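You operate a simulated robot arm through the tools that you are given. There is no shell and no other tool.

The job below is to be done with a simulated robot arm. You get a single attempt, and the scene is never put back.

JOB
Top up the juice dispenser from the orange juice carton.
Fine: about 200 ml; shut the carton's cap and the dispenser's lid, carton back where it stood. Set down upright: orange juice carton.

It is judged by the outcome, as a careful person would: the job done as asked, and still so three seconds after it is handed in. It fails if anything else is knocked over, pushed out of place, dropped, spilled or broken. Lids that push on must go on centred and level and be pressed home; caps that screw on are set level and turned clockwise until they are tight.

ROBOT AND FRAMES
A 7-joint arm with a two-finger parallel gripper, fixed in place. Base frame: the origin is on the floor under the middle of its stand, x ahead of it, y to its left, z up; the work surface is at about z = 740. Units: mm, degrees, N and s.
With the tool pointing down near the work surface it reaches from about 100 to 660 mm from the base axis. Its first joint turns from -66.0 to 66.0 degrees. Payload 1.57 kg.
Tool frame: the origin (TCP) lies between the finger pads and is the grasp point; the fingertips stand 30 mm ahead of it; z points along the fingers, y is the line along which they close. The gripper opens to 80 mm. The fingers are 17 mm wide and 12 mm thick; the gripper's body (40 by 82 mm) begins 80 mm behind the TCP.
Orientation is told as [roll, pitch, yaw] about the base's x, y, z axes, in that order, counted from this pose: with the fingers straight down and closing along the base's y, the tool's x points along the base's -x, its y along +y and its z along -z.

CONTROLS
- The arm moves only by the tool apply_moves. Its argument "targets" is a list of rows, each a list of 7 numbers: the shift along the tool's x, y, z in mm, then the turn, a rotation vector about the tool's x, y, z in degrees, then the finger opening in mm, from 0 to 80. In form: [[x, y, z, rx, ry, rz, jaw], ...]. A call has 1 to 20 rows; each row shifts and turns the commanded pose from where the row before left it, along the tool's axes as they then stand. Rows are played at 5 a second. More than 50 mm and 8.6 degrees between two rows, or a gripper value outside its range, and nothing of the call is played. Where a pose cannot be reached the arm comes as near as it can. A force on the tool above 40 N (or 10 N above the force at the start of the call, whichever is more), or a blocked arm, ends the call early, and 0.2 s more pass. Each finger travels about 72 mm/s and halts on what it meets, pressing with about 42 N; the grip force reading is that of the motor and also rises with nothing between the fingers. The clock runs only during rows and for 0.2 s after the last one: add rows that do not move to give the fingers time. It gives the time, the measured TCP pose, the force on the tool (base axes), the opening and the grip force at its end, in the units of the frame above (readings bear some noise), with the torque about the TCP (base axes, N m) and any sound that the robot's microphone picked up.
- Cameras (640 x 400 px; columns grow to the right, rows downward): "scene" is fixed at [55.6, 438.8, 1423.2]; the picture's right is [-0.72, -0.69, 0.00], its down [-0.44, 0.46, -0.77] and it looks along [0.53, -0.56, -0.64] (base axes); focal length 214 px, centre (320, 200). "wrist" rides on the gripper at [72, -7, -122] in the tool frame; the picture's right is [0.09, 1.00, 0.00], its down [-0.84, 0.08, -0.54] and it looks along [-0.54, 0.05, 0.84] (tool axes); focal length 238 px, centre (320, 200). There is no depth. A picture from a camera that has moved, and an enlarged one, comes with that camera's place and axes in the base frame and with its lens. The place of the scene camera against the robot may be out by one fixed shift of up to 12 mm in any direction.
- capture(camera): a new picture of that camera. The clock stands still meanwhile.
- inspect(camera, box): a new picture of the part [left, top, right, bottom] of that camera's present view, enlarged. The clock stands still meanwhile.
- sign_off(): hands the job in; it is judged then, once.

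Nothing tells you positions but the pictures and the camera data. Unless the task says otherwise, let go and move clear before handing in.

The tools are called after ">>>" by a JSON object that holds its "op" and its "data". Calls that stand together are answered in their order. apply_moves: Moves the arm, as the interface text tells. Its arguments: {"type":"object","properties":{"targets":{"type":"array"}},"required":["targets"]} The other tools are called the same way: capture (camera) takes a picture; inspect (camera, box) takes an enlarged picture of a part of a camera's view; sign_off () hands the job in.

At the start:

```text
time: 0.0
tool_pos: [250.0, 195.8, 1304.5]
tool_rot: [0.0, 0.0, 0.0]
ft_force: [0.2, -0.2, 0.0]
moment: [0.02, 0.01, 0.01]
finger_gap: 79.7
grasp_force: 0.1
```

scene: 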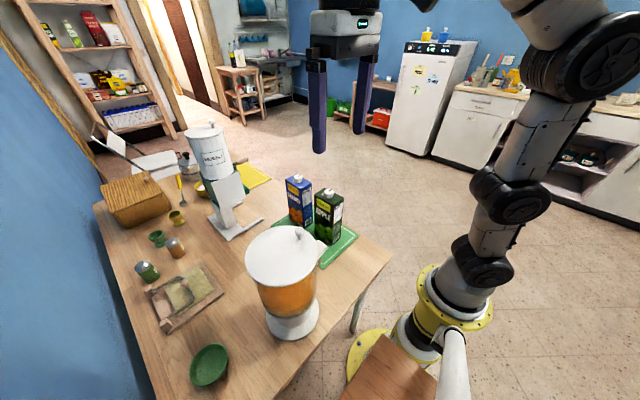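
wrist: 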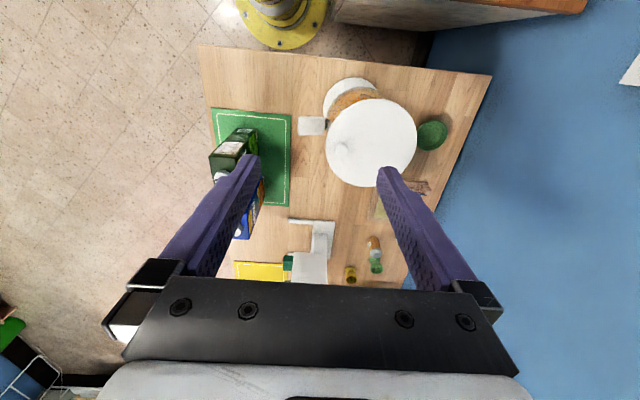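

I see a table with a juice dispenser (white lid, orange juice inside), a blue carton and a green carton on a green mat, and other items. I'll take enlarged views first to tell things apart.

>>> {"op": "inspect", "data": {"camera": "scene", "box": [230, 160, 390, 260]}}

>>> {"op": "inspect", "data": {"camera": "scene", "box": [220, 210, 380, 350]}}

>>> {"op": "inspect", "data": {"camera": "wrist", "box": [190, 60, 450, 220]}}

>>> {"op": "inspect", "data": {"camera": "scene", "box": [80, 110, 280, 240]}}

```text
4.00 times, centred on (310, 210) of scene
camera zoom: at [55.6, 438.8, 1423.2], right [-0.72, -0.69, 0.0], down [-0.44, 0.46, -0.77], along [0.53, -0.56, -0.64], focal length 858 px, centre (360, 160)
```

zoom: 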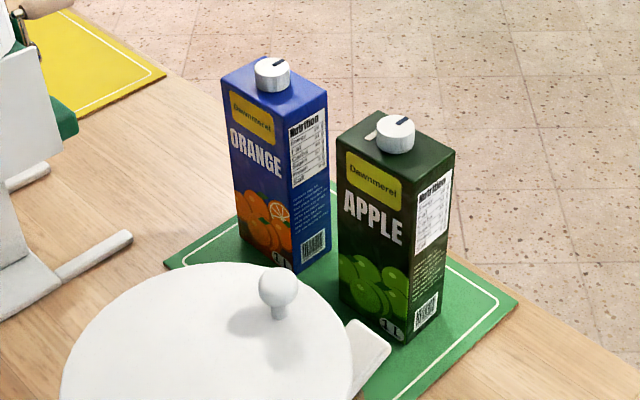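

```text
2.86 times, centred on (300, 280) of scene
camera zoom: at [55.6, 438.8, 1423.2], right [-0.72, -0.69, 0.0], down [-0.44, 0.46, -0.77], along [0.53, -0.56, -0.64], focal length 613 px, centre (377, -29)
```

zoom: 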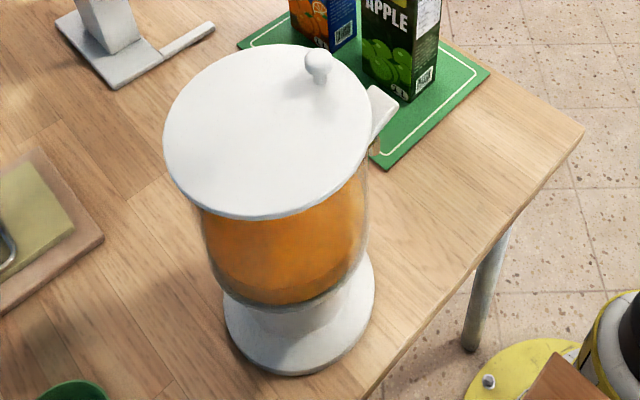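

```text
2.46 times, centred on (320, 140) of wrist
camera zoom: at [177.6, 189.1, 1428.2], right [-0.09, 1.0, 0.0], down [0.84, 0.08, 0.54], along [0.54, 0.05, -0.84], focal length 587 px, centre (320, 348)
```

zoom: 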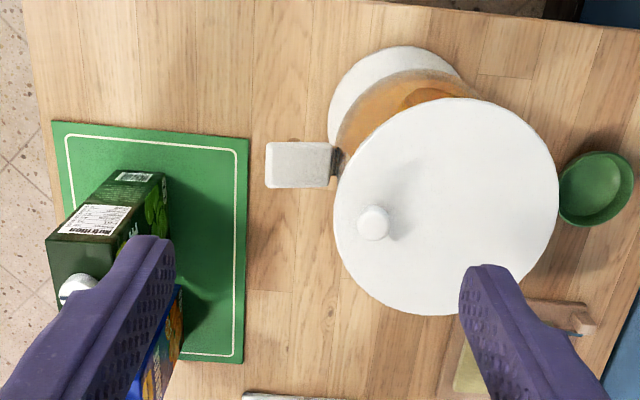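

```text
3.08 times, centred on (180, 175) of scene
camera zoom: at [55.6, 438.8, 1423.2], right [-0.72, -0.69, 0.0], down [-0.44, 0.46, -0.77], along [0.53, -0.56, -0.64], focal length 660 px, centre (751, 277)
```

zoom: 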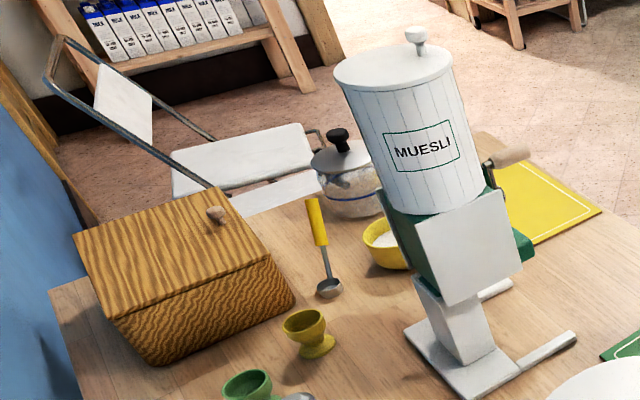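

I take the orange carton to stand at about (588, 2) with its top near z 948 and its apple neighbour nearer the robot. The dispenser lid is near (308, 290) at z 1030. Next I'll look closely at the lid, its knob and the cap to learn how they open.

>>> {"op": "inspect", "data": {"camera": "scene", "box": [240, 220, 330, 276]}}

>>> {"op": "inspect", "data": {"camera": "wrist", "box": [310, 70, 450, 200]}}

>>> {"op": "inspect", "data": {"camera": "scene", "box": [280, 168, 344, 208]}}

>>> {"op": "inspect", "data": {"camera": "scene", "box": [245, 260, 335, 345]}}

```text
7.11 times, centred on (285, 248) of scene
camera zoom: at [55.6, 438.8, 1423.2], right [-0.72, -0.69, 0.0], down [-0.44, 0.46, -0.77], along [0.53, -0.56, -0.64], focal length 1525 px, centre (569, -141)
```

zoom: 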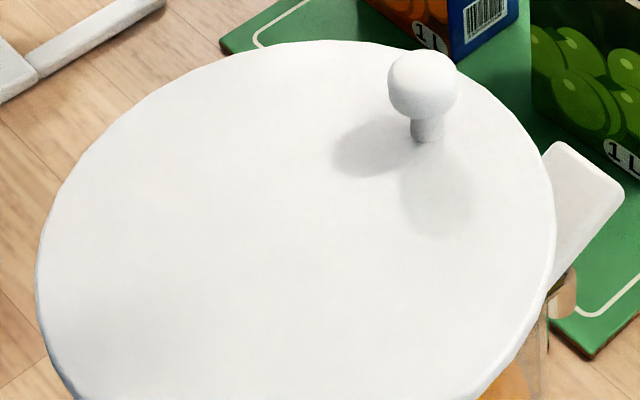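

```text
3.08 times, centred on (380, 135) of wrist
camera zoom: at [177.6, 189.1, 1428.2], right [-0.09, 1.0, 0.0], down [0.84, 0.08, 0.54], along [0.54, 0.05, -0.84], focal length 733 px, centre (135, 400)
```

zoom: 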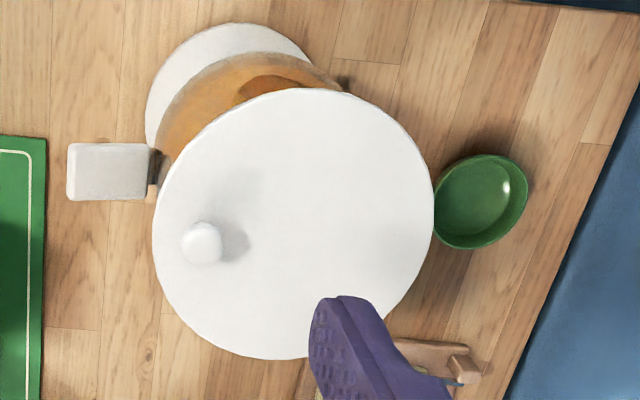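

```text
10.00 times, centred on (312, 188) of scene
camera zoom: at [55.6, 438.8, 1423.2], right [-0.72, -0.69, 0.0], down [-0.44, 0.46, -0.77], along [0.53, -0.56, -0.64], focal length 2145 px, centre (400, 320)
```

zoom: 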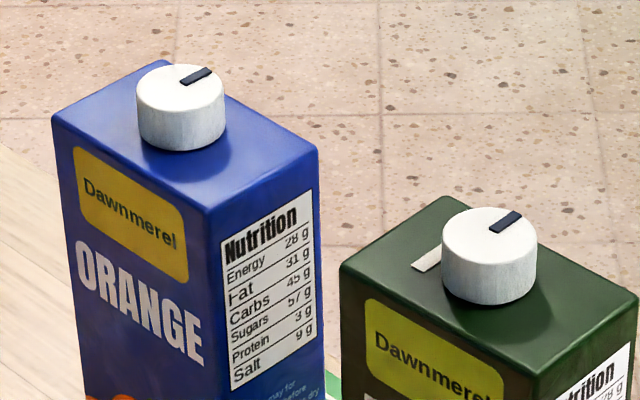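

```text
4.71 times, centred on (290, 302) of scene
camera zoom: at [55.6, 438.8, 1423.2], right [-0.72, -0.69, 0.0], down [-0.44, 0.46, -0.77], along [0.53, -0.56, -0.64], focal length 1009 px, centre (461, -282)
```

zoom: 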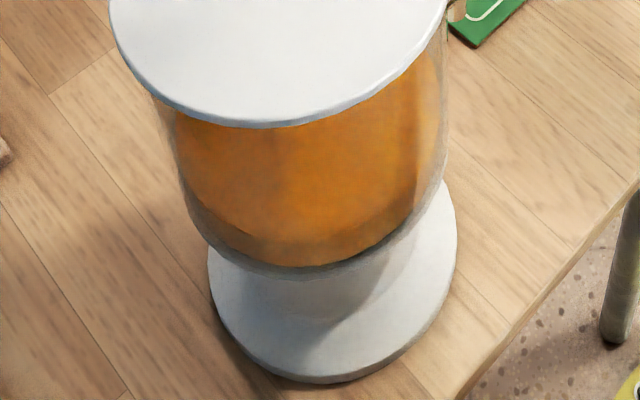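

The cap carries a black index mark and the dispenser lid has an off-centre knob. I'll zoom on the dark spot by the lid's edge and other sides to tell whether it is hinged.

>>> {"op": "inspect", "data": {"camera": "wrist", "box": [360, 80, 400, 105]}}

>>> {"op": "inspect", "data": {"camera": "wrist", "box": [325, 100, 375, 131]}}

>>> {"op": "inspect", "data": {"camera": "scene", "box": [296, 236, 328, 300]}}

>>> {"op": "inspect", "data": {"camera": "scene", "box": [240, 240, 290, 300]}}

```text
16.00 times, centred on (380, 92) of wrist
camera zoom: at [177.6, 189.1, 1428.2], right [-0.09, 1.0, 0.0], down [0.84, 0.08, 0.54], along [0.54, 0.05, -0.84], focal length 3814 px, centre (-640, 1920)
```

zoom: 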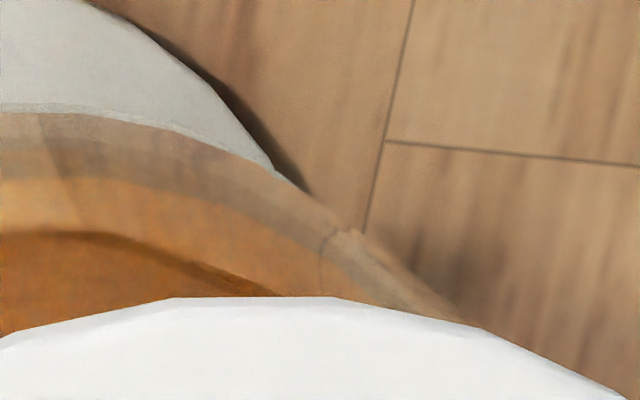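

```text
12.80 times, centred on (350, 116) of wrist
camera zoom: at [177.6, 189.1, 1428.2], right [-0.09, 1.0, 0.0], down [0.84, 0.08, 0.54], along [0.54, 0.05, -0.84], focal length 3051 px, centre (-64, 1282)
```

zoom: 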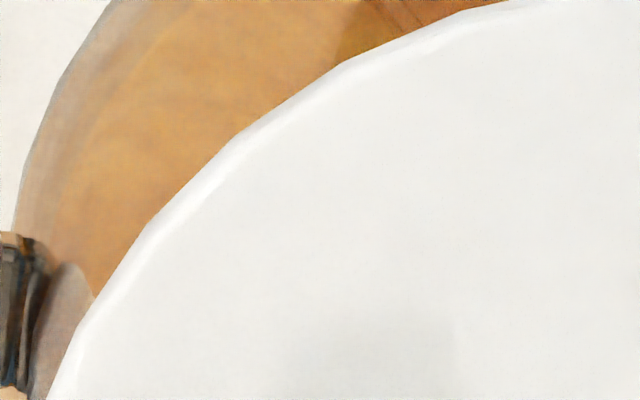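

```text
6.25 times, centred on (312, 268) of scene
camera zoom: at [55.6, 438.8, 1423.2], right [-0.72, -0.69, 0.0], down [-0.44, 0.46, -0.77], along [0.53, -0.56, -0.64], focal length 1340 px, centre (370, -225)
```

zoom: 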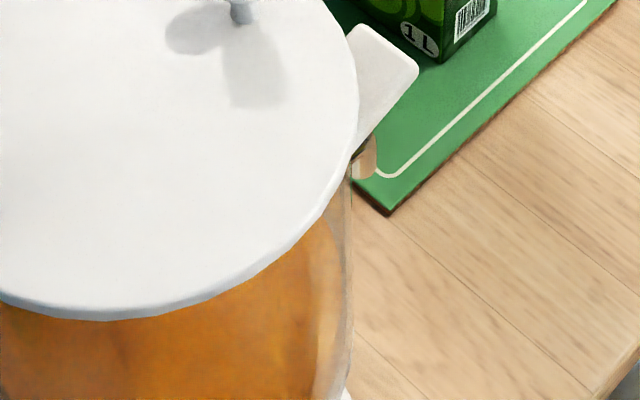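

```text
6.67 times, centred on (265, 270) of scene
camera zoom: at [55.6, 438.8, 1423.2], right [-0.72, -0.69, 0.0], down [-0.44, 0.46, -0.77], along [0.53, -0.56, -0.64], focal length 1430 px, centre (687, -267)
```

zoom: 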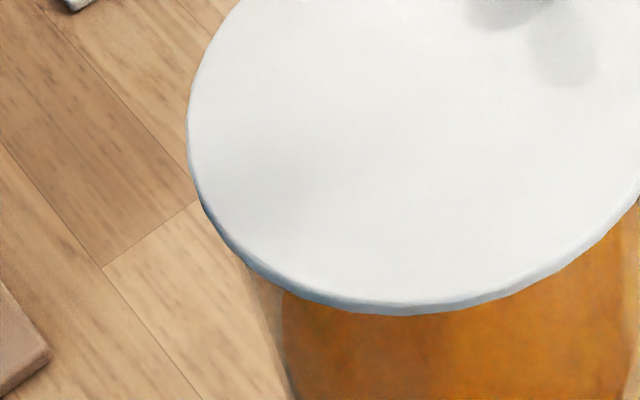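

The lid shows no hinge that I can see from here, so I'll test it gently later. First I'll bring the wrist camera over the orange carton to view its cap and mark.

>>> {"op": "apply_moves", "data": {"targets": [[-28.75, -24.5, 16.8, 0, 0, 0, 80], [-28.75, -24.5, 16.8, 0, 0, 0, 80], [-28.75, -24.5, 16.8, 0, 0, 0, 80], [-28.75, -24.5, 16.8, 0, 0, 0, 80], [-28.75, -24.5, 16.8, 0, 0, 0, 80], [-28.75, -24.5, 16.8, 0, 0, 0, 80], [-28.75, -24.5, 16.8, 0, 0, 0, 80], [-28.75, -24.5, 16.8, 0, 0, 0, 80], [0, 0, 0, 0, 0, 0, 80], [0, 0, 0, 0, 0, 0, 80]]}}

>>> {"op": "capture", "data": {"camera": "wrist"}}

>>> {"op": "capture", "data": {"camera": "scene"}}

```text
time: 2.2
tool_pos: [478.6, -2.3, 1170.2]
tool_rot: [0.0, 0.0, 0.0]
ft_force: [-0.6, 0.1, 0.6]
moment: [-0.04, 0.04, -0.03]
finger_gap: 79.8
grasp_force: 0.1
```

```text
taken
camera wrist: at [406.9, -8.5, 1293.4], right [-0.09, 1.0, 0.0], down [0.84, 0.08, 0.54], along [0.54, 0.05, -0.84], focal length 238 px, centre (320, 200)
```

wrist: 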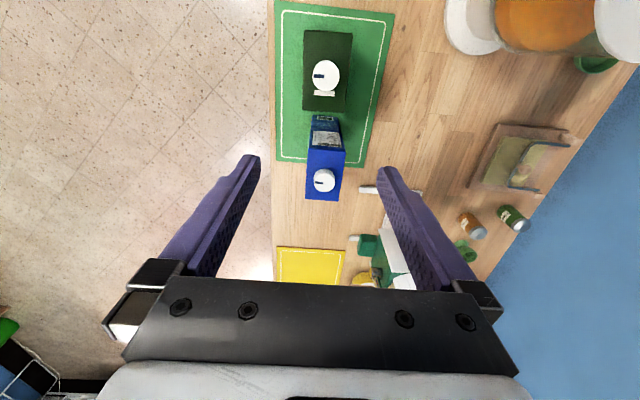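

```text
taken
```

scene: 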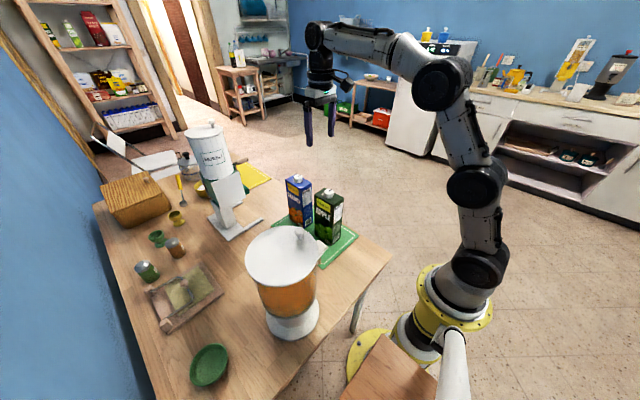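

>>> {"op": "inspect", "data": {"camera": "wrist", "box": [280, 110, 370, 210]}}

>>> {"op": "inspect", "data": {"camera": "wrist", "box": [290, 30, 370, 120]}}

>>> {"op": "inspect", "data": {"camera": "wrist", "box": [430, 0, 640, 90]}}

```text
4.00 times, centred on (325, 160) of wrist
camera zoom: at [406.9, -8.5, 1293.4], right [-0.09, 1.0, 0.0], down [0.84, 0.08, 0.54], along [0.54, 0.05, -0.84], focal length 953 px, centre (300, 360)
```

zoom: 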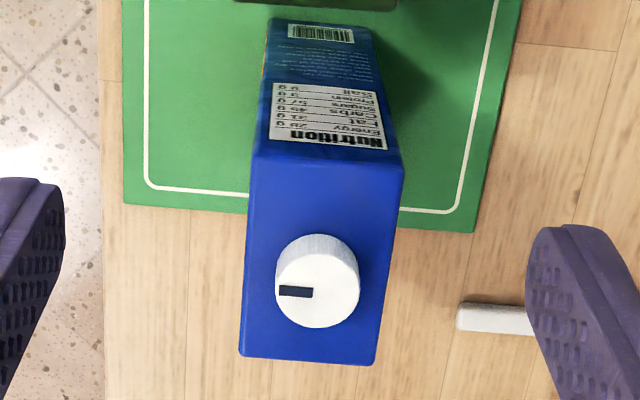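

```text
4.44 times, centred on (330, 75) of wrist
camera zoom: at [406.9, -8.5, 1293.4], right [-0.09, 1.0, 0.0], down [0.84, 0.08, 0.54], along [0.54, 0.05, -0.84], focal length 1059 px, centre (276, 756)
```

zoom: 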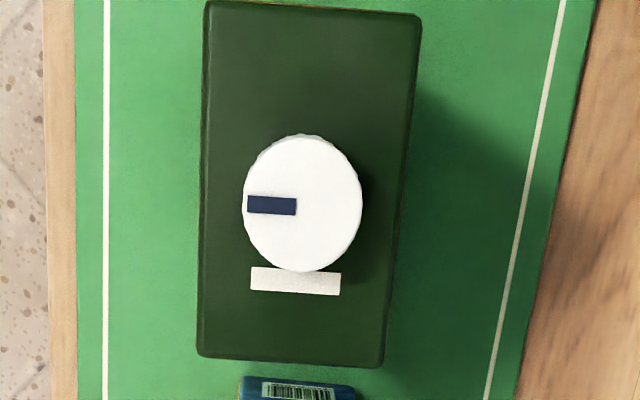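

```text
3.05 times, centred on (535, 45) of wrist
camera zoom: at [406.9, -8.5, 1293.4], right [-0.09, 1.0, 0.0], down [0.84, 0.08, 0.54], along [0.54, 0.05, -0.84], focal length 726 px, centre (-335, 672)
```

zoom: 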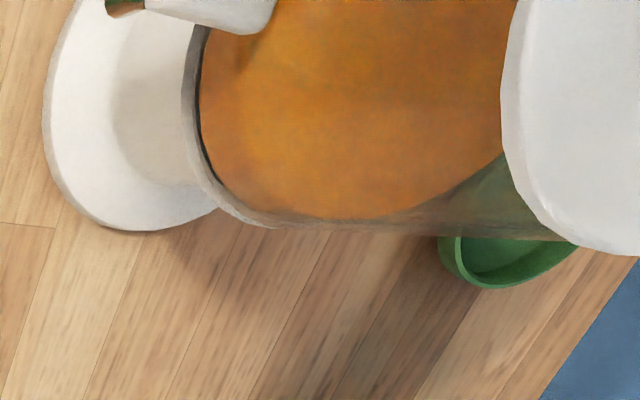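

The cap is at about (585, 15) with its mark pointing to -y, and the carton spans roughly x 540–630, y -14–44. Now I'll move above the dispenser lid for a close look.

>>> {"op": "apply_moves", "data": {"targets": [[27.07, 31.92, -1.1, 0, 0, 0, 80], [27.07, 31.92, -1.1, 0, 0, 0, 80], [27.07, 31.92, -1.1, 0, 0, 0, 80], [27.07, 31.92, -1.1, 0, 0, 0, 80], [27.07, 31.92, -1.1, 0, 0, 0, 80], [27.07, 31.92, -1.1, 0, 0, 0, 80], [27.07, 31.92, -1.1, 0, 0, 0, 80], [27.07, 31.92, -1.1, 0, 0, 0, 80], [27.07, 31.92, -1.1, 0, 0, 0, 80], [0, 0, 0, 0, 0, 0, 80], [0, 0, 0, 0, 0, 0, 80]]}}

>>> {"op": "capture", "data": {"camera": "wrist"}}

>>> {"op": "inspect", "data": {"camera": "wrist", "box": [240, 100, 410, 260]}}

```text
time: 4.6
tool_pos: [236.8, 285.9, 1181.4]
tool_rot: [0.0, 0.1, 0.0]
ft_force: [-0.2, 0.7, 1.2]
moment: [0.01, 0.0, -0.01]
finger_gap: 79.8
grasp_force: 0.0
```

```text
taken
camera wrist: at [165.2, 279.0, 1302.5], right [-0.09, 1.0, 0.0], down [0.84, 0.08, 0.54], along [0.54, 0.05, -0.84], focal length 238 px, centre (320, 200)
```

wrist: 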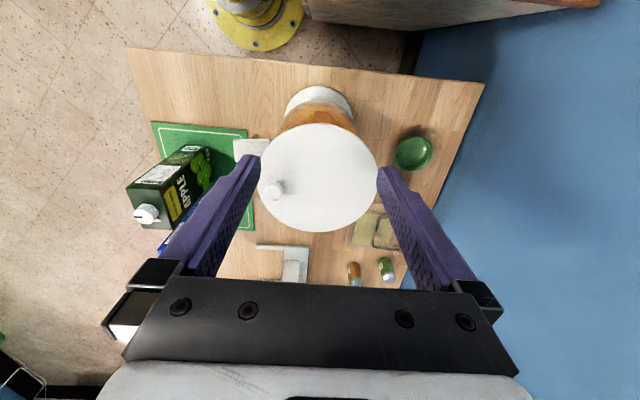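

```text
2.50 times, centred on (325, 180) of wrist
camera zoom: at [165.2, 279.0, 1302.5], right [-0.09, 1.0, 0.0], down [0.84, 0.08, 0.54], along [0.54, 0.05, -0.84], focal length 596 px, centre (308, 250)
```

zoom: 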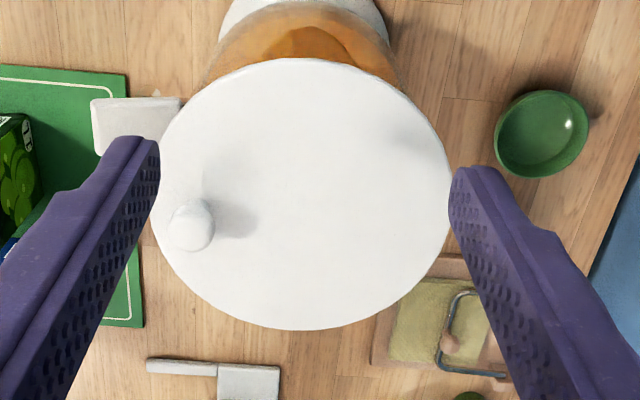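

The lid is a plain disc about 152 mm wide, centred near (305, 289) with its top at z≈1033, and the knob is at about (311, 237, 1058). I'll line up over the knob and check before descending.

>>> {"op": "apply_moves", "data": {"targets": [[-24.7, -16.3, 23.8, 0, 0, 0, 80], [-24.7, -16.3, 23.8, 0, 0, 0, 80], [-24.8, -16.3, 23.8, 0, 0, 0, 80], [0, 0, 0, 0, 0, 0, 80], [0, 0, 0, 0, 0, 0, 80]]}}

>>> {"op": "capture", "data": {"camera": "wrist"}}

>>> {"op": "inspect", "data": {"camera": "wrist", "box": [260, 110, 380, 210]}}

>>> {"op": "inspect", "data": {"camera": "scene", "box": [230, 190, 350, 280]}}

```text
time: 5.8
tool_pos: [308.1, 237.5, 1107.9]
tool_rot: [0.0, -0.1, 0.1]
ft_force: [0.3, 0.3, 1.0]
moment: [0.01, 0.0, -0.02]
finger_gap: 80.1
grasp_force: 0.0
```

```text
taken
camera wrist: at [236.0, 230.3, 1230.6], right [-0.09, 1.0, 0.0], down [0.84, 0.08, 0.54], along [0.54, 0.05, -0.84], focal length 238 px, centre (320, 200)
```

wrist: 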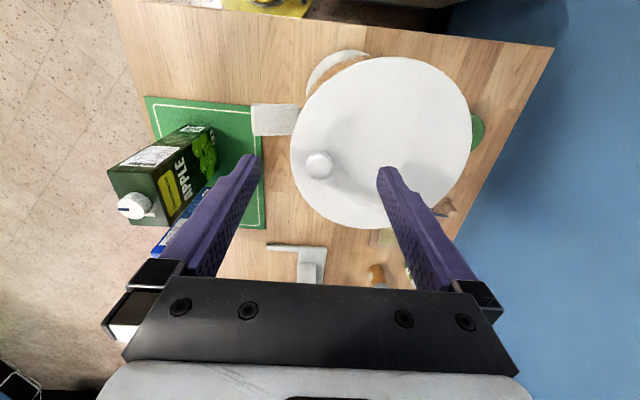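

```text
4.00 times, centred on (320, 160) of wrist
camera zoom: at [236.0, 230.3, 1230.6], right [-0.09, 1.0, 0.0], down [0.84, 0.08, 0.54], along [0.54, 0.05, -0.84], focal length 953 px, centre (320, 360)
```

zoom: 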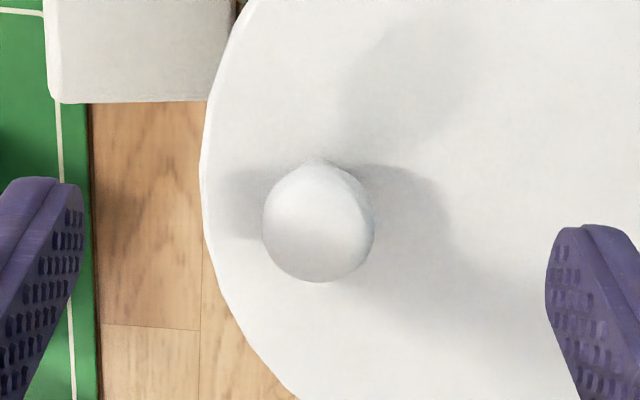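

```text
4.44 times, centred on (290, 235) of scene
camera zoom: at [55.6, 438.8, 1423.2], right [-0.72, -0.69, 0.0], down [-0.44, 0.46, -0.77], along [0.53, -0.56, -0.64], focal length 953 px, centre (453, 44)
```

zoom: 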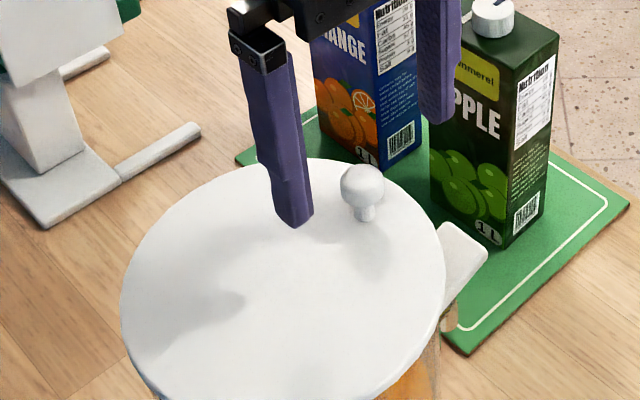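

The knob sits centred between the fingers at about (311.5, 237, 1058). I'll go down to put the pads around the ball, tips just above the lid, and close.

>>> {"op": "apply_moves", "data": {"targets": [[-3.0, -0.4, 16, 0, 0, 0, 80], [0, 0, 17, 0, 0, 0, 80], [0, 0, 0, 0, 0, 0, 80]]}}

>>> {"op": "inspect", "data": {"camera": "scene", "box": [250, 200, 340, 260]}}

>>> {"op": "capture", "data": {"camera": "wrist"}}

```text
time: 6.6
tool_pos: [311.4, 236.6, 1076.5]
tool_rot: [0.0, 0.0, -0.1]
ft_force: [0.2, -0.7, 0.5]
moment: [-0.01, 0.0, -0.02]
finger_gap: 80.0
grasp_force: 0.1
```

```text
6.67 times, centred on (295, 230) of scene
camera zoom: at [55.6, 438.8, 1423.2], right [-0.72, -0.69, 0.0], down [-0.44, 0.46, -0.77], along [0.53, -0.56, -0.64], focal length 1430 px, centre (487, 0)
```

zoom: 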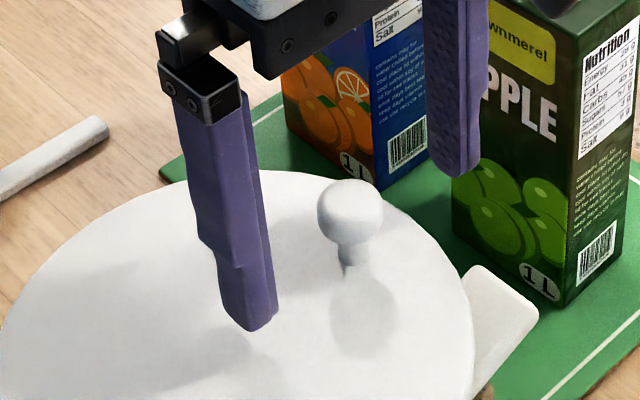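

```text
taken
camera wrist: at [240.8, 229.7, 1198.8], right [-0.09, 1.0, 0.0], down [0.84, 0.08, 0.54], along [0.54, 0.05, -0.84], focal length 238 px, centre (320, 200)
```

wrist: 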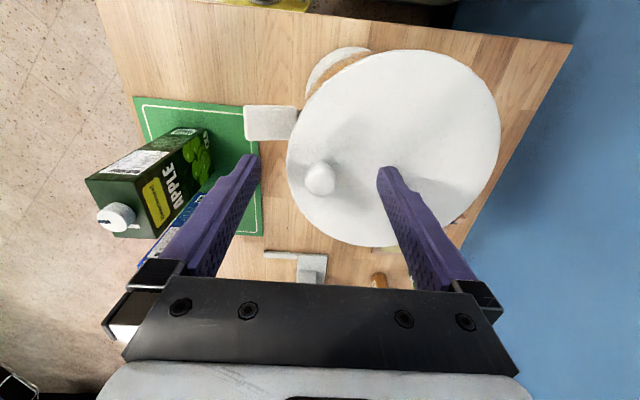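

The pads straddle the knob with the tips a little above the lid. Closing now.

>>> {"op": "apply_moves", "data": {"targets": [[0, 0, 0, 0, 0, 0, 50], [0, 0, 0, 0, 0, 0, 28], [0, 0, 0, 0, 0, 0, 15], [0, 0, 0, 0, 0, 0, 10], [0, 0, 0, 0, 0, 0, 10]]}}

>>> {"op": "inspect", "data": {"camera": "wrist", "box": [240, 100, 400, 220]}}

>>> {"op": "inspect", "data": {"camera": "scene", "box": [250, 200, 340, 260]}}

```text
time: 7.8
tool_pos: [312.9, 238.1, 1076.5]
tool_rot: [0.1, -0.1, 0.1]
ft_force: [1.4, 8.9, -2.7]
moment: [0.22, 0.03, 0.03]
finger_gap: 20.8
grasp_force: 34.6
```

```text
3.33 times, centred on (320, 160) of wrist
camera zoom: at [240.7, 230.4, 1199.0], right [-0.09, 1.0, 0.0], down [0.84, 0.08, 0.54], along [0.54, 0.05, -0.84], focal length 794 px, centre (320, 333)
```

zoom: 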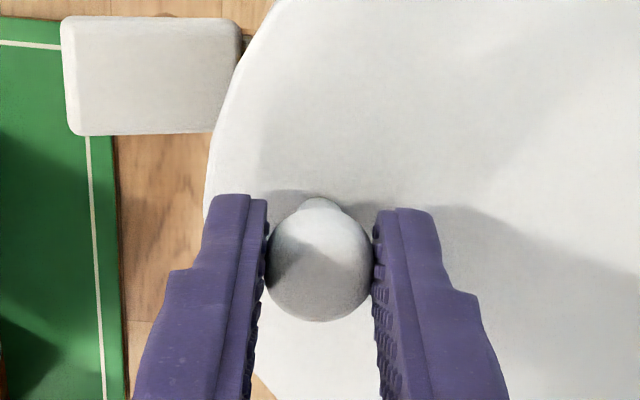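

```text
6.67 times, centred on (295, 230) of scene
camera zoom: at [55.6, 439.1, 1423.1], right [-0.72, -0.69, 0.0], down [-0.44, 0.46, -0.77], along [0.53, -0.56, -0.64], focal length 1430 px, centre (487, 0)
```

zoom: 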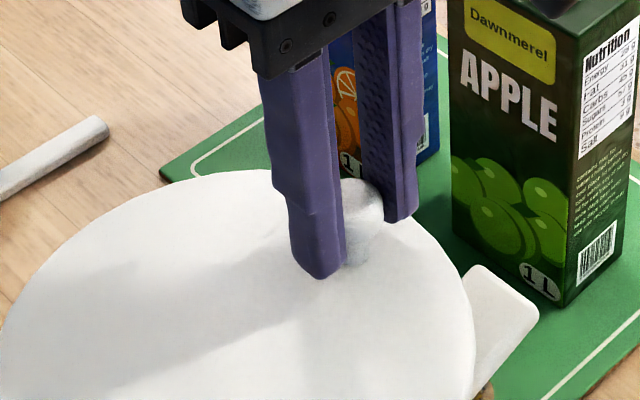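

The knob is gripped (gap 20.8) with a sideways push of about 9 N. I'll shift a little in +y to relieve it and lift gently, watching the force to learn how the lid comes off.

>>> {"op": "apply_moves", "data": {"targets": [[0, 1.5, 0, 0, 0, 0, 8], [0, 0, -1, 0, 0, 0, 8], [0, 0, -1, 0, 0, 0, 8], [0, 0, -1, 0, 0, 0, 8]]}}

>>> {"op": "inspect", "data": {"camera": "scene", "box": [230, 210, 340, 290]}}

```text
time: 8.8
tool_pos: [312.7, 238.7, 1079.8]
tool_rot: [-0.1, 0.1, 0.0]
ft_force: [-5.7, -2.6, -1.3]
moment: [-0.22, -0.14, -0.01]
finger_gap: 21.2
grasp_force: 34.6
```

```text
5.00 times, centred on (285, 250) of scene
camera zoom: at [55.4, 438.8, 1423.2], right [-0.72, -0.69, 0.0], down [-0.44, 0.46, -0.77], along [0.53, -0.56, -0.64], focal length 1072 px, centre (495, -50)
```

zoom: 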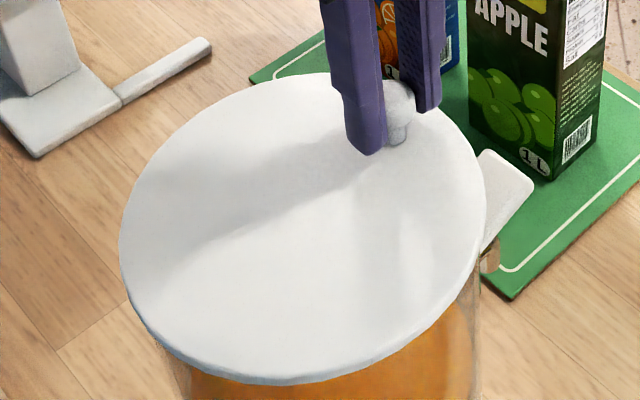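

The lift met almost no resistance. I'll raise another 10 mm and look whether the lid tilts (hinge) or lifts whole.

>>> {"op": "apply_moves", "data": {"targets": [[0, 0, -2.5, 0, 0, 0, 8], [0, 0, -2.5, 0, 0, 0, 8], [0, 0, -2.5, 0, 0, 0, 8], [0, 0, -2.5, 0, 0, 0, 8]]}}

>>> {"op": "inspect", "data": {"camera": "scene", "box": [230, 210, 340, 290]}}

>>> {"op": "capture", "data": {"camera": "wrist"}}

```text
time: 9.8
tool_pos: [313.7, 240.0, 1089.4]
tool_rot: [0.0, 0.2, -0.1]
ft_force: [-11.0, 1.8, -2.7]
moment: [-0.08, 0.27, -0.01]
finger_gap: 20.7
grasp_force: 34.0
```

```text
5.00 times, centred on (285, 250) of scene
camera zoom: at [55.2, 438.9, 1423.2], right [-0.72, -0.69, 0.0], down [-0.44, 0.46, -0.77], along [0.53, -0.56, -0.64], focal length 1072 px, centre (495, -50)
```

zoom: 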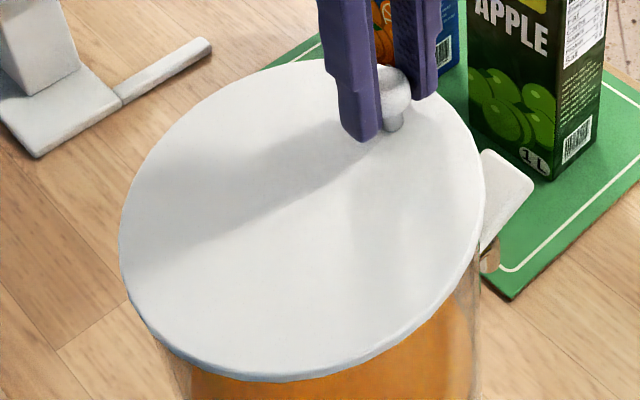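

```text
taken
camera wrist: at [241.1, 233.0, 1212.5], right [-0.09, 1.0, 0.0], down [0.84, 0.08, 0.54], along [0.54, 0.05, -0.84], focal length 238 px, centre (320, 200)
```

wrist: 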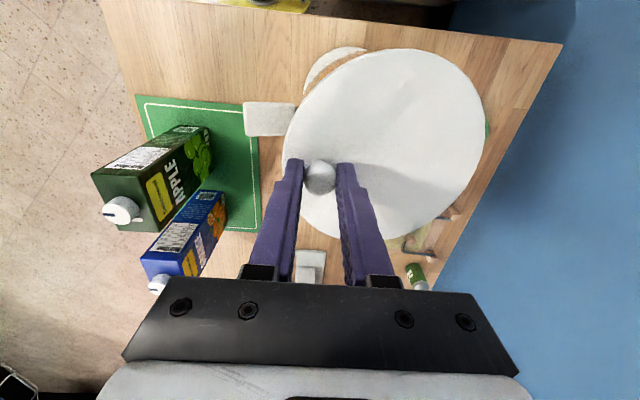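

The lid is tilting up from the knob side while its +y edge stays down, so it acts like a hinged lid. I'll zoom on that edge and the tap side to confirm before lifting more.

>>> {"op": "inspect", "data": {"camera": "scene", "box": [246, 262, 286, 292]}}

>>> {"op": "inspect", "data": {"camera": "scene", "box": [300, 235, 332, 275]}}

>>> {"op": "inspect", "data": {"camera": "wrist", "box": [270, 40, 500, 250]}}

```text
13.33 times, centred on (266, 277) of scene
camera zoom: at [55.2, 438.9, 1423.2], right [-0.72, -0.69, 0.0], down [-0.44, 0.46, -0.77], along [0.53, -0.56, -0.64], focal length 2860 px, centre (1040, -827)
```

zoom: 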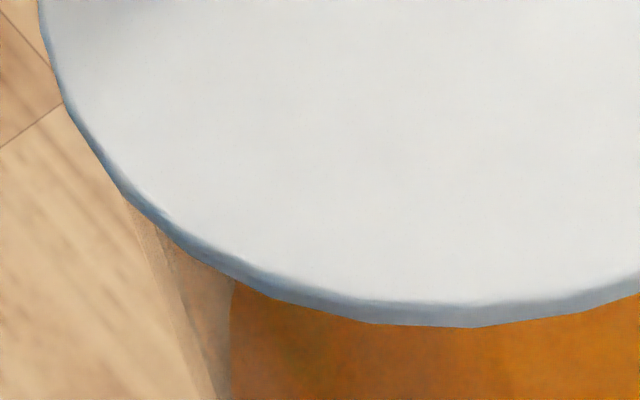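

```text
10.00 times, centred on (316, 255) of scene
camera zoom: at [55.2, 438.9, 1423.2], right [-0.72, -0.69, 0.0], down [-0.44, 0.46, -0.77], along [0.53, -0.56, -0.64], focal length 2145 px, centre (360, -350)
```

zoom: 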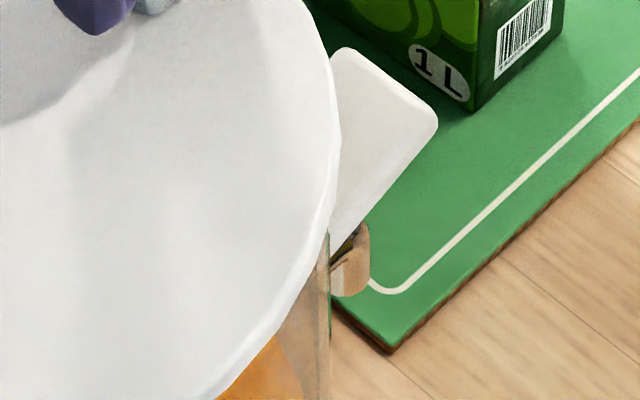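

```text
1.90 times, centred on (385, 145) of wrist
camera zoom: at [241.1, 233.0, 1212.5], right [-0.09, 1.0, 0.0], down [0.84, 0.08, 0.54], along [0.54, 0.05, -0.84], focal length 454 px, centre (196, 305)
```

zoom: 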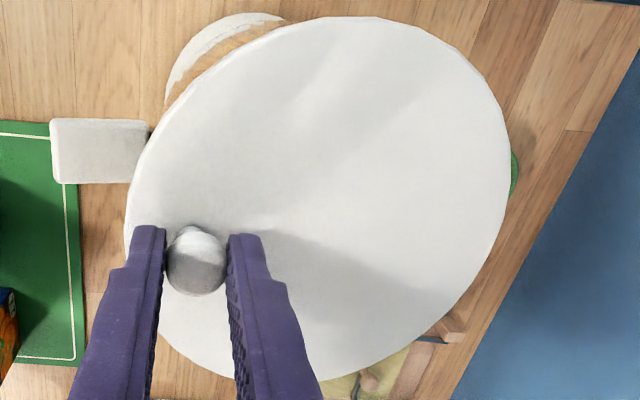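

The far edge stays put with little vertical force, so this is a hinged lid with its hinge at the +y side. I'll lower it shut, let go, and re-grip the knob with the fingers closing along the hinge axis so that the ball can pivot in the pads while I swing the lid open.

>>> {"op": "apply_moves", "data": {"targets": [[0, 0, 3, 0, 0, 0, 8], [0, 0, 3, 0, 0, 0, 8], [0, 0, 3.5, 0, 0, 0, 8], [0, 0, 3.5, 0, 0, 0, 8], [0, 0, 0, 0, 0, 0, 8], [0, 0, 0, 0, 0, 0, 30], [0, 0, 0, 0, 0, 0, 60], [0, 0, 0, 0, 0, 0, 80], [0, 0, 0, 0, 0, 0, 80]]}}

>>> {"op": "capture", "data": {"camera": "scene"}}

>>> {"op": "inspect", "data": {"camera": "scene", "box": [230, 210, 340, 290]}}

```text
time: 11.8
tool_pos: [313.0, 239.0, 1077.4]
tool_rot: [0.0, 0.0, 0.0]
ft_force: [-0.1, -0.1, -0.8]
moment: [-0.01, -0.01, 0.01]
finger_gap: 80.0
grasp_force: 0.1
```

```text
taken
```

scene: 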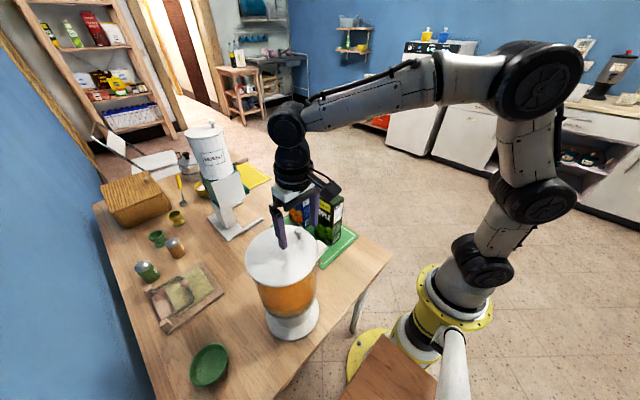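

```text
5.00 times, centred on (285, 250) of scene
camera zoom: at [55.6, 438.8, 1423.2], right [-0.72, -0.69, 0.0], down [-0.44, 0.46, -0.77], along [0.53, -0.56, -0.64], focal length 1072 px, centre (495, -50)
```

zoom: 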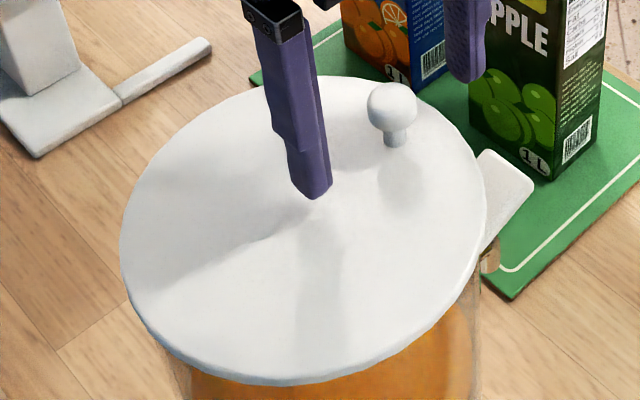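

The lid is back shut and free. I'll rise and turn the gripper about 94° so its fingers close along the hinge axis.

>>> {"op": "apply_moves", "data": {"targets": [[0, 0, -30, 0, 0, 0, 80], [0, 0, -30, 0, 0, 0, 80], [0, 0, 0, 0, 0, -8.5, 80], [0, 0, 0, 0, 0, -8.5, 80], [0, 0, 0, 0, 0, -8.5, 80], [0, 0, 0, 0, 0, -8.5, 80], [0, 0, 0, 0, 0, -8.5, 80], [0, 0, 0, 0, 0, -8.5, 80], [0, 0, 0, 0, 0, -8.5, 80], [0, 0, 0, 0, 0, -8.5, 80], [0, 0, 0, 0, 0, -8.5, 80], [0, 0, 0, 0, 0, -8.5, 80], [0, 0, 0, 0, 0, -8.5, 80], [0, 0, 0, 0, 0, 0, 80], [0, 0, 0, 0, 0, 0, 80]]}}

>>> {"op": "capture", "data": {"camera": "wrist"}}

>>> {"op": "capture", "data": {"camera": "scene"}}

```text
time: 15.0
tool_pos: [313.9, 239.6, 1136.5]
tool_rot: [0.0, 0.0, 93.5]
ft_force: [-0.3, 1.0, 0.1]
moment: [-0.01, 0.01, 0.0]
finger_gap: 79.8
grasp_force: 0.0
```

```text
taken
camera wrist: at [324.7, 167.4, 1259.7], right [-0.99, -0.15, 0.0], down [-0.13, 0.83, 0.54], along [-0.08, 0.54, -0.84], focal length 238 px, centre (320, 200)
```

wrist: 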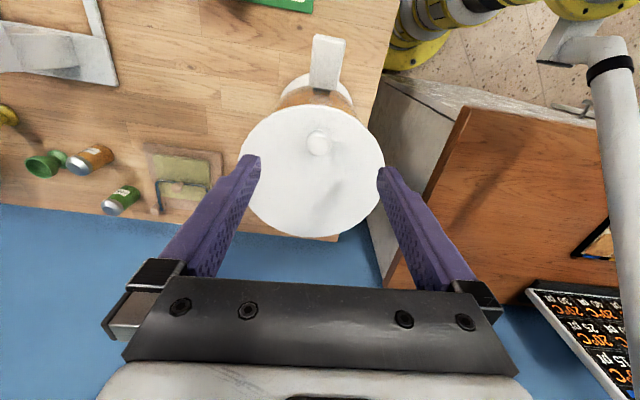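

```text
taken
```

scene: 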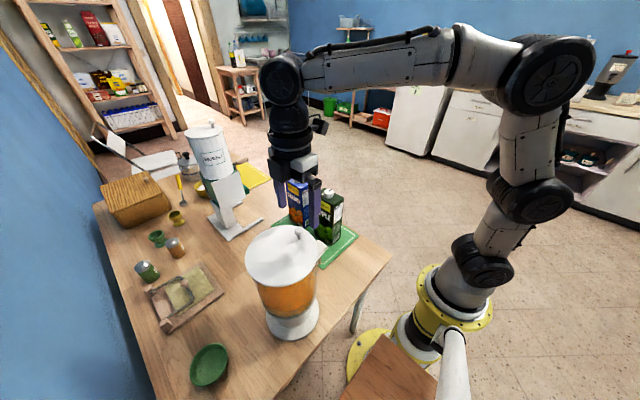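

The gripper turned to yaw 93.5° and the knob is between the fingers. I'll zoom for exact alignment.

>>> {"op": "inspect", "data": {"camera": "wrist", "box": [230, 30, 400, 250]}}

>>> {"op": "inspect", "data": {"camera": "wrist", "box": [280, 110, 360, 180]}}

```text
1.82 times, centred on (315, 140) of wrist
camera zoom: at [324.7, 167.4, 1259.7], right [-0.99, -0.15, 0.0], down [-0.13, 0.83, 0.54], along [-0.08, 0.54, -0.84], focal length 433 px, centre (329, 309)
```

zoom: 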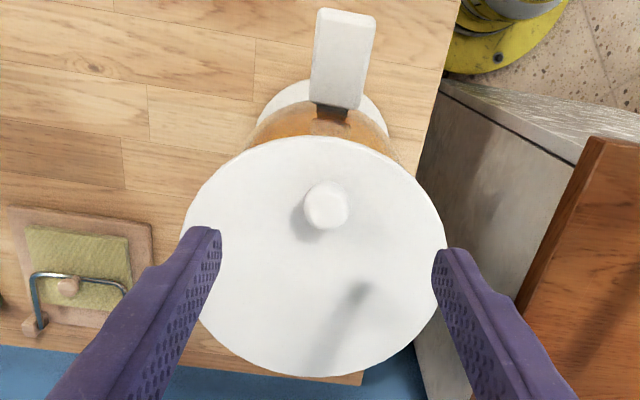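

```text
5.71 times, centred on (320, 145) of wrist
camera zoom: at [324.7, 167.4, 1259.7], right [-0.99, -0.15, 0.0], down [-0.13, 0.83, 0.54], along [-0.08, 0.54, -0.84], focal length 1362 px, centre (320, 514)
```

zoom: 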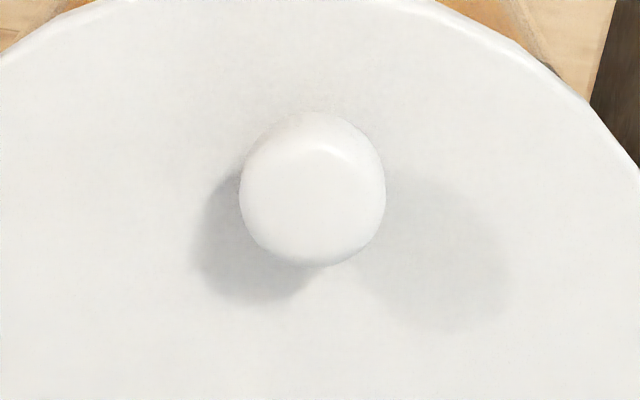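

Correcting for perspective, the lid centre is at about (315, 289) and the knob at (314.5, 237), so the hinge axis runs along base x. I'll set yaw to 90°, go down onto the knob and close on it.

>>> {"op": "apply_moves", "data": {"targets": [[0, 0, 0, 0, 0, 3.5, 80], [2.8, -0.6, 20, 0, 0, 0, 80], [0, 0, 21, 0, 0, 0, 80], [0, 0, 20.5, 0, 0, 0, 80], [0, 0, 0, 0, 0, 0, 80], [0, 0, 0, 0, 0, 0, 50], [0, 0, 0, 0, 0, 0, 28], [0, 0, 0, 0, 0, 0, 14], [0, 0, 0, 0, 0, 0, 8], [0, 0, 0, 0, 0, 0, 8]]}}

>>> {"op": "capture", "data": {"camera": "wrist"}}

>>> {"op": "inspect", "data": {"camera": "scene", "box": [250, 200, 340, 260]}}

```text
time: 17.2
tool_pos: [315.1, 237.5, 1075.4]
tool_rot: [0.0, 0.0, 90.0]
ft_force: [10.2, 0.4, -3.1]
moment: [-0.19, -0.22, -0.03]
finger_gap: 21.2
grasp_force: 34.1
```

```text
taken
camera wrist: at [321.3, 164.9, 1197.4], right [-1.0, -0.09, 0.0], down [-0.08, 0.84, 0.54], along [-0.05, 0.54, -0.84], focal length 238 px, centre (320, 200)
```

wrist: 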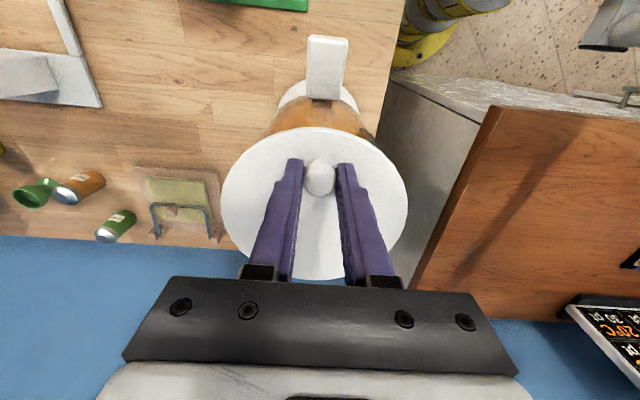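

```text
6.67 times, centred on (295, 230) of scene
camera zoom: at [55.9, 438.9, 1423.2], right [-0.72, -0.69, 0.0], down [-0.44, 0.46, -0.77], along [0.53, -0.56, -0.64], focal length 1430 px, centre (487, 0)
```

zoom: 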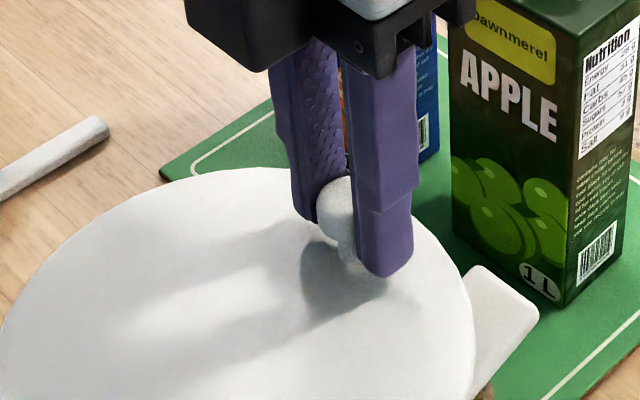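

The knob is gripped between flat pads across the hinge axis. I'll swing it along the arc around the hinge near (y 366, z 1033), first about 18°, and check forces.

>>> {"op": "apply_moves", "data": {"targets": [[0, -1.2, 0, 0, 0, 0, 8], [-1.6, 0, -6.6, 0, 0, 0, 8], [-1.6, 0, -6.7, 0, 0, 0, 8], [-2.3, 0, -6.5, 0, 0, 0, 8], [-2.3, 0, -6.5, 0, 0, 0, 8], [-2.9, 0, -6.2, 0, 0, 0, 8], [-3.0, 0, -6.2, 0, 0, 0, 8]]}}

>>> {"op": "inspect", "data": {"camera": "scene", "box": [220, 190, 350, 310]}}

>>> {"op": "capture", "data": {"camera": "wrist"}}

```text
time: 18.8
tool_pos: [313.6, 250.0, 1113.7]
tool_rot: [0.0, 0.0, 90.0]
ft_force: [1.8, -9.3, -4.7]
moment: [-1.18, -0.07, 0.02]
finger_gap: 21.5
grasp_force: 33.9
```

```text
3.33 times, centred on (285, 250) of scene
camera zoom: at [55.7, 438.6, 1423.3], right [-0.72, -0.69, 0.0], down [-0.44, 0.46, -0.77], along [0.53, -0.56, -0.64], focal length 715 px, centre (437, 33)
```

zoom: 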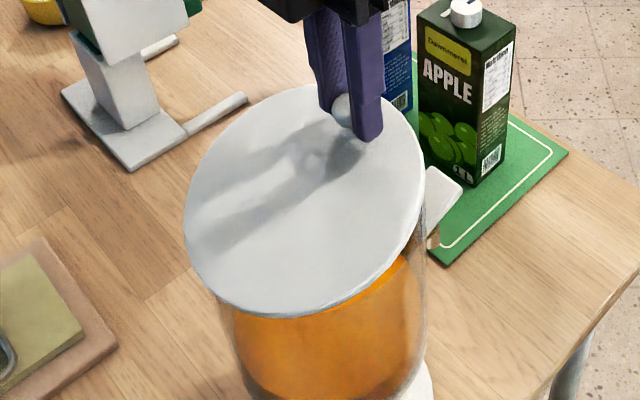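

```text
taken
camera wrist: at [321.8, 177.6, 1236.7], right [-1.0, -0.09, 0.0], down [-0.08, 0.84, 0.54], along [-0.05, 0.54, -0.84], focal length 238 px, centre (320, 200)
```

wrist: 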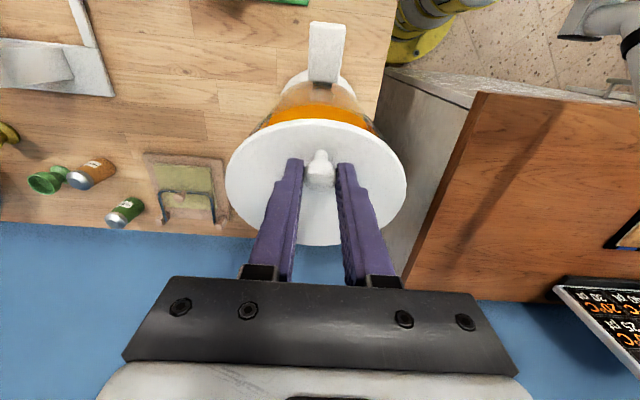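

The lid swings open as a hinged lid would, but the pads' grip on the ball adds a noticeable torque. I'll check the dispenser hasn't shifted and try a softer grip.

>>> {"op": "apply_moves", "data": {"targets": [[0.5, 0, 0, 0, 0, 0, 19], [0, 0, 0, 0, 0, 0, 19], [0, 0, 0, 0, 0, 0, 19]]}}

>>> {"op": "inspect", "data": {"camera": "scene", "box": [240, 290, 340, 350]}}

```text
time: 19.6
tool_pos: [316.3, 250.1, 1115.6]
tool_rot: [0.1, 0.0, 90.0]
ft_force: [5.1, -5.2, -5.8]
moment: [-0.99, -0.06, -0.03]
finger_gap: 21.0
grasp_force: 34.3
```

```text
6.40 times, centred on (290, 320) of scene
camera zoom: at [55.8, 438.7, 1423.2], right [-0.72, -0.69, 0.0], down [-0.44, 0.46, -0.77], along [0.53, -0.56, -0.64], focal length 1373 px, centre (512, -568)
```

zoom: 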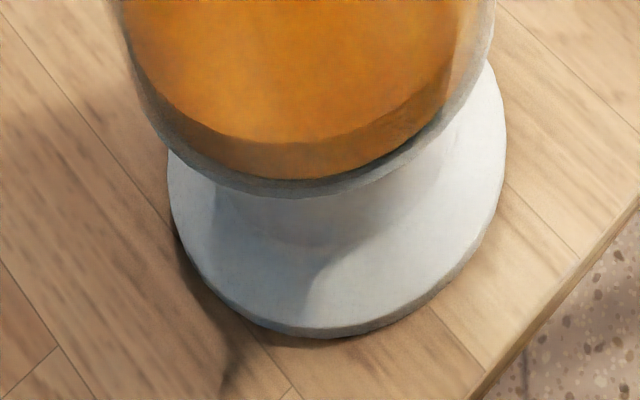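

The base has not moved, but the grip torque would push the dispenser unnecessarily at steeper angles. I'll lower the lid again, and re-grip with the hand leaning 60° toward -y so that hand and lid can turn together without slip.

>>> {"op": "apply_moves", "data": {"targets": [[2.5, 0, 6.2, 0, 0, 0, 8], [2.9, 0, 6.2, 0, 0, 0, 8], [2.3, 0, 6.5, 0, 0, 0, 8], [2.3, 0, 6.5, 0, 0, 0, 8], [1.6, 0, 6.7, 0, 0, 0, 8], [1.6, 0, 6.2, 0, 0, 0, 8], [0, 0, 0, 0, 0, 0, 8]]}}

>>> {"op": "inspect", "data": {"camera": "scene", "box": [220, 190, 350, 310]}}

```text
time: 21.2
tool_pos: [314.9, 237.3, 1076.3]
tool_rot: [-0.1, -0.2, 89.9]
ft_force: [4.5, 6.1, 6.3]
moment: [1.09, -0.12, -0.01]
finger_gap: 21.3
grasp_force: 34.3
```

```text
3.33 times, centred on (285, 250) of scene
camera zoom: at [55.6, 438.9, 1423.2], right [-0.72, -0.69, 0.0], down [-0.44, 0.46, -0.77], along [0.53, -0.56, -0.64], focal length 715 px, centre (437, 33)
```

zoom: 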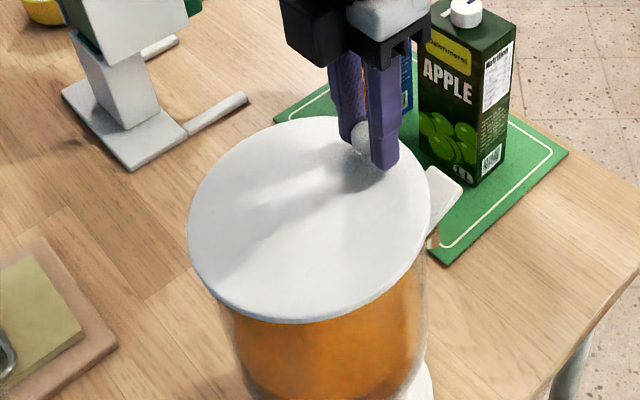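

The lid is down again. I'll release, back off up and to -y, and lean the hand 60° so it points toward +y and down.

>>> {"op": "apply_moves", "data": {"targets": [[0, 0, 0, 0, 0, 0, 30], [0, 0, 0, 0, 0, 0, 60], [0, 0, 0, 0, 0, 0, 80], [0, 0, -25, 0, 0, 0, 80], [0, 0, -25, 0, 0, 0, 80], [34, 0, 0, 0, 0, 0, 80], [34, 0, 0, 0, 0, 0, 80], [0, 0, 0, 0, -7.5, 0, 80], [0, 0, 0, 0, -7.5, 0, 80], [0, 0, 0, 0, -7.5, 0, 80], [0, 0, 0, 0, -7.5, 0, 80], [0, 0, 0, 0, -7.5, 0, 80], [0, 0, 0, 0, -7.5, 0, 80], [0, 0, 0, 0, -7.5, 0, 80], [0, 0, 0, 0, -7.5, 0, 80], [0, 0, 0, 0, 0, 0, 80], [0, 0, 0, 0, 0, 0, 80]]}}

>>> {"op": "capture", "data": {"camera": "wrist"}}

>>> {"op": "capture", "data": {"camera": "scene"}}

```text
time: 24.8
tool_pos: [315.5, 168.6, 1126.8]
tool_rot: [0.0, -60.0, 90.1]
ft_force: [0.1, -1.0, 0.4]
moment: [0.01, -0.02, -0.02]
finger_gap: 79.8
grasp_force: 0.2
```

```text
taken
camera wrist: at [321.9, 26.7, 1125.0], right [-1.0, -0.05, -0.08], down [-0.08, -0.05, 1.0], along [-0.05, 1.0, 0.05], focal length 238 px, centre (320, 200)
```

wrist: 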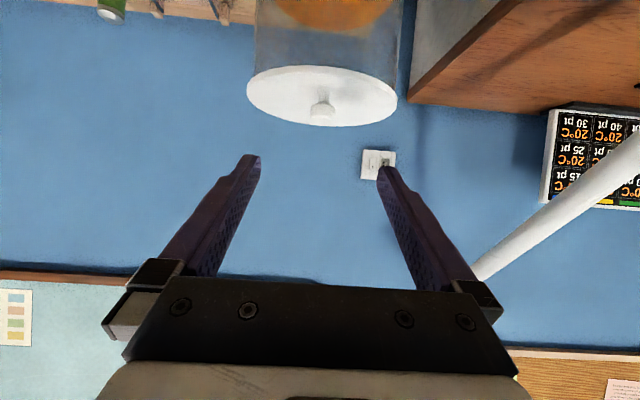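

```text
taken
```

scene: 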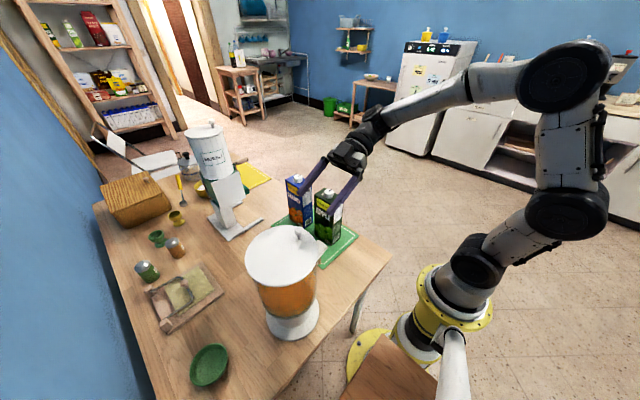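

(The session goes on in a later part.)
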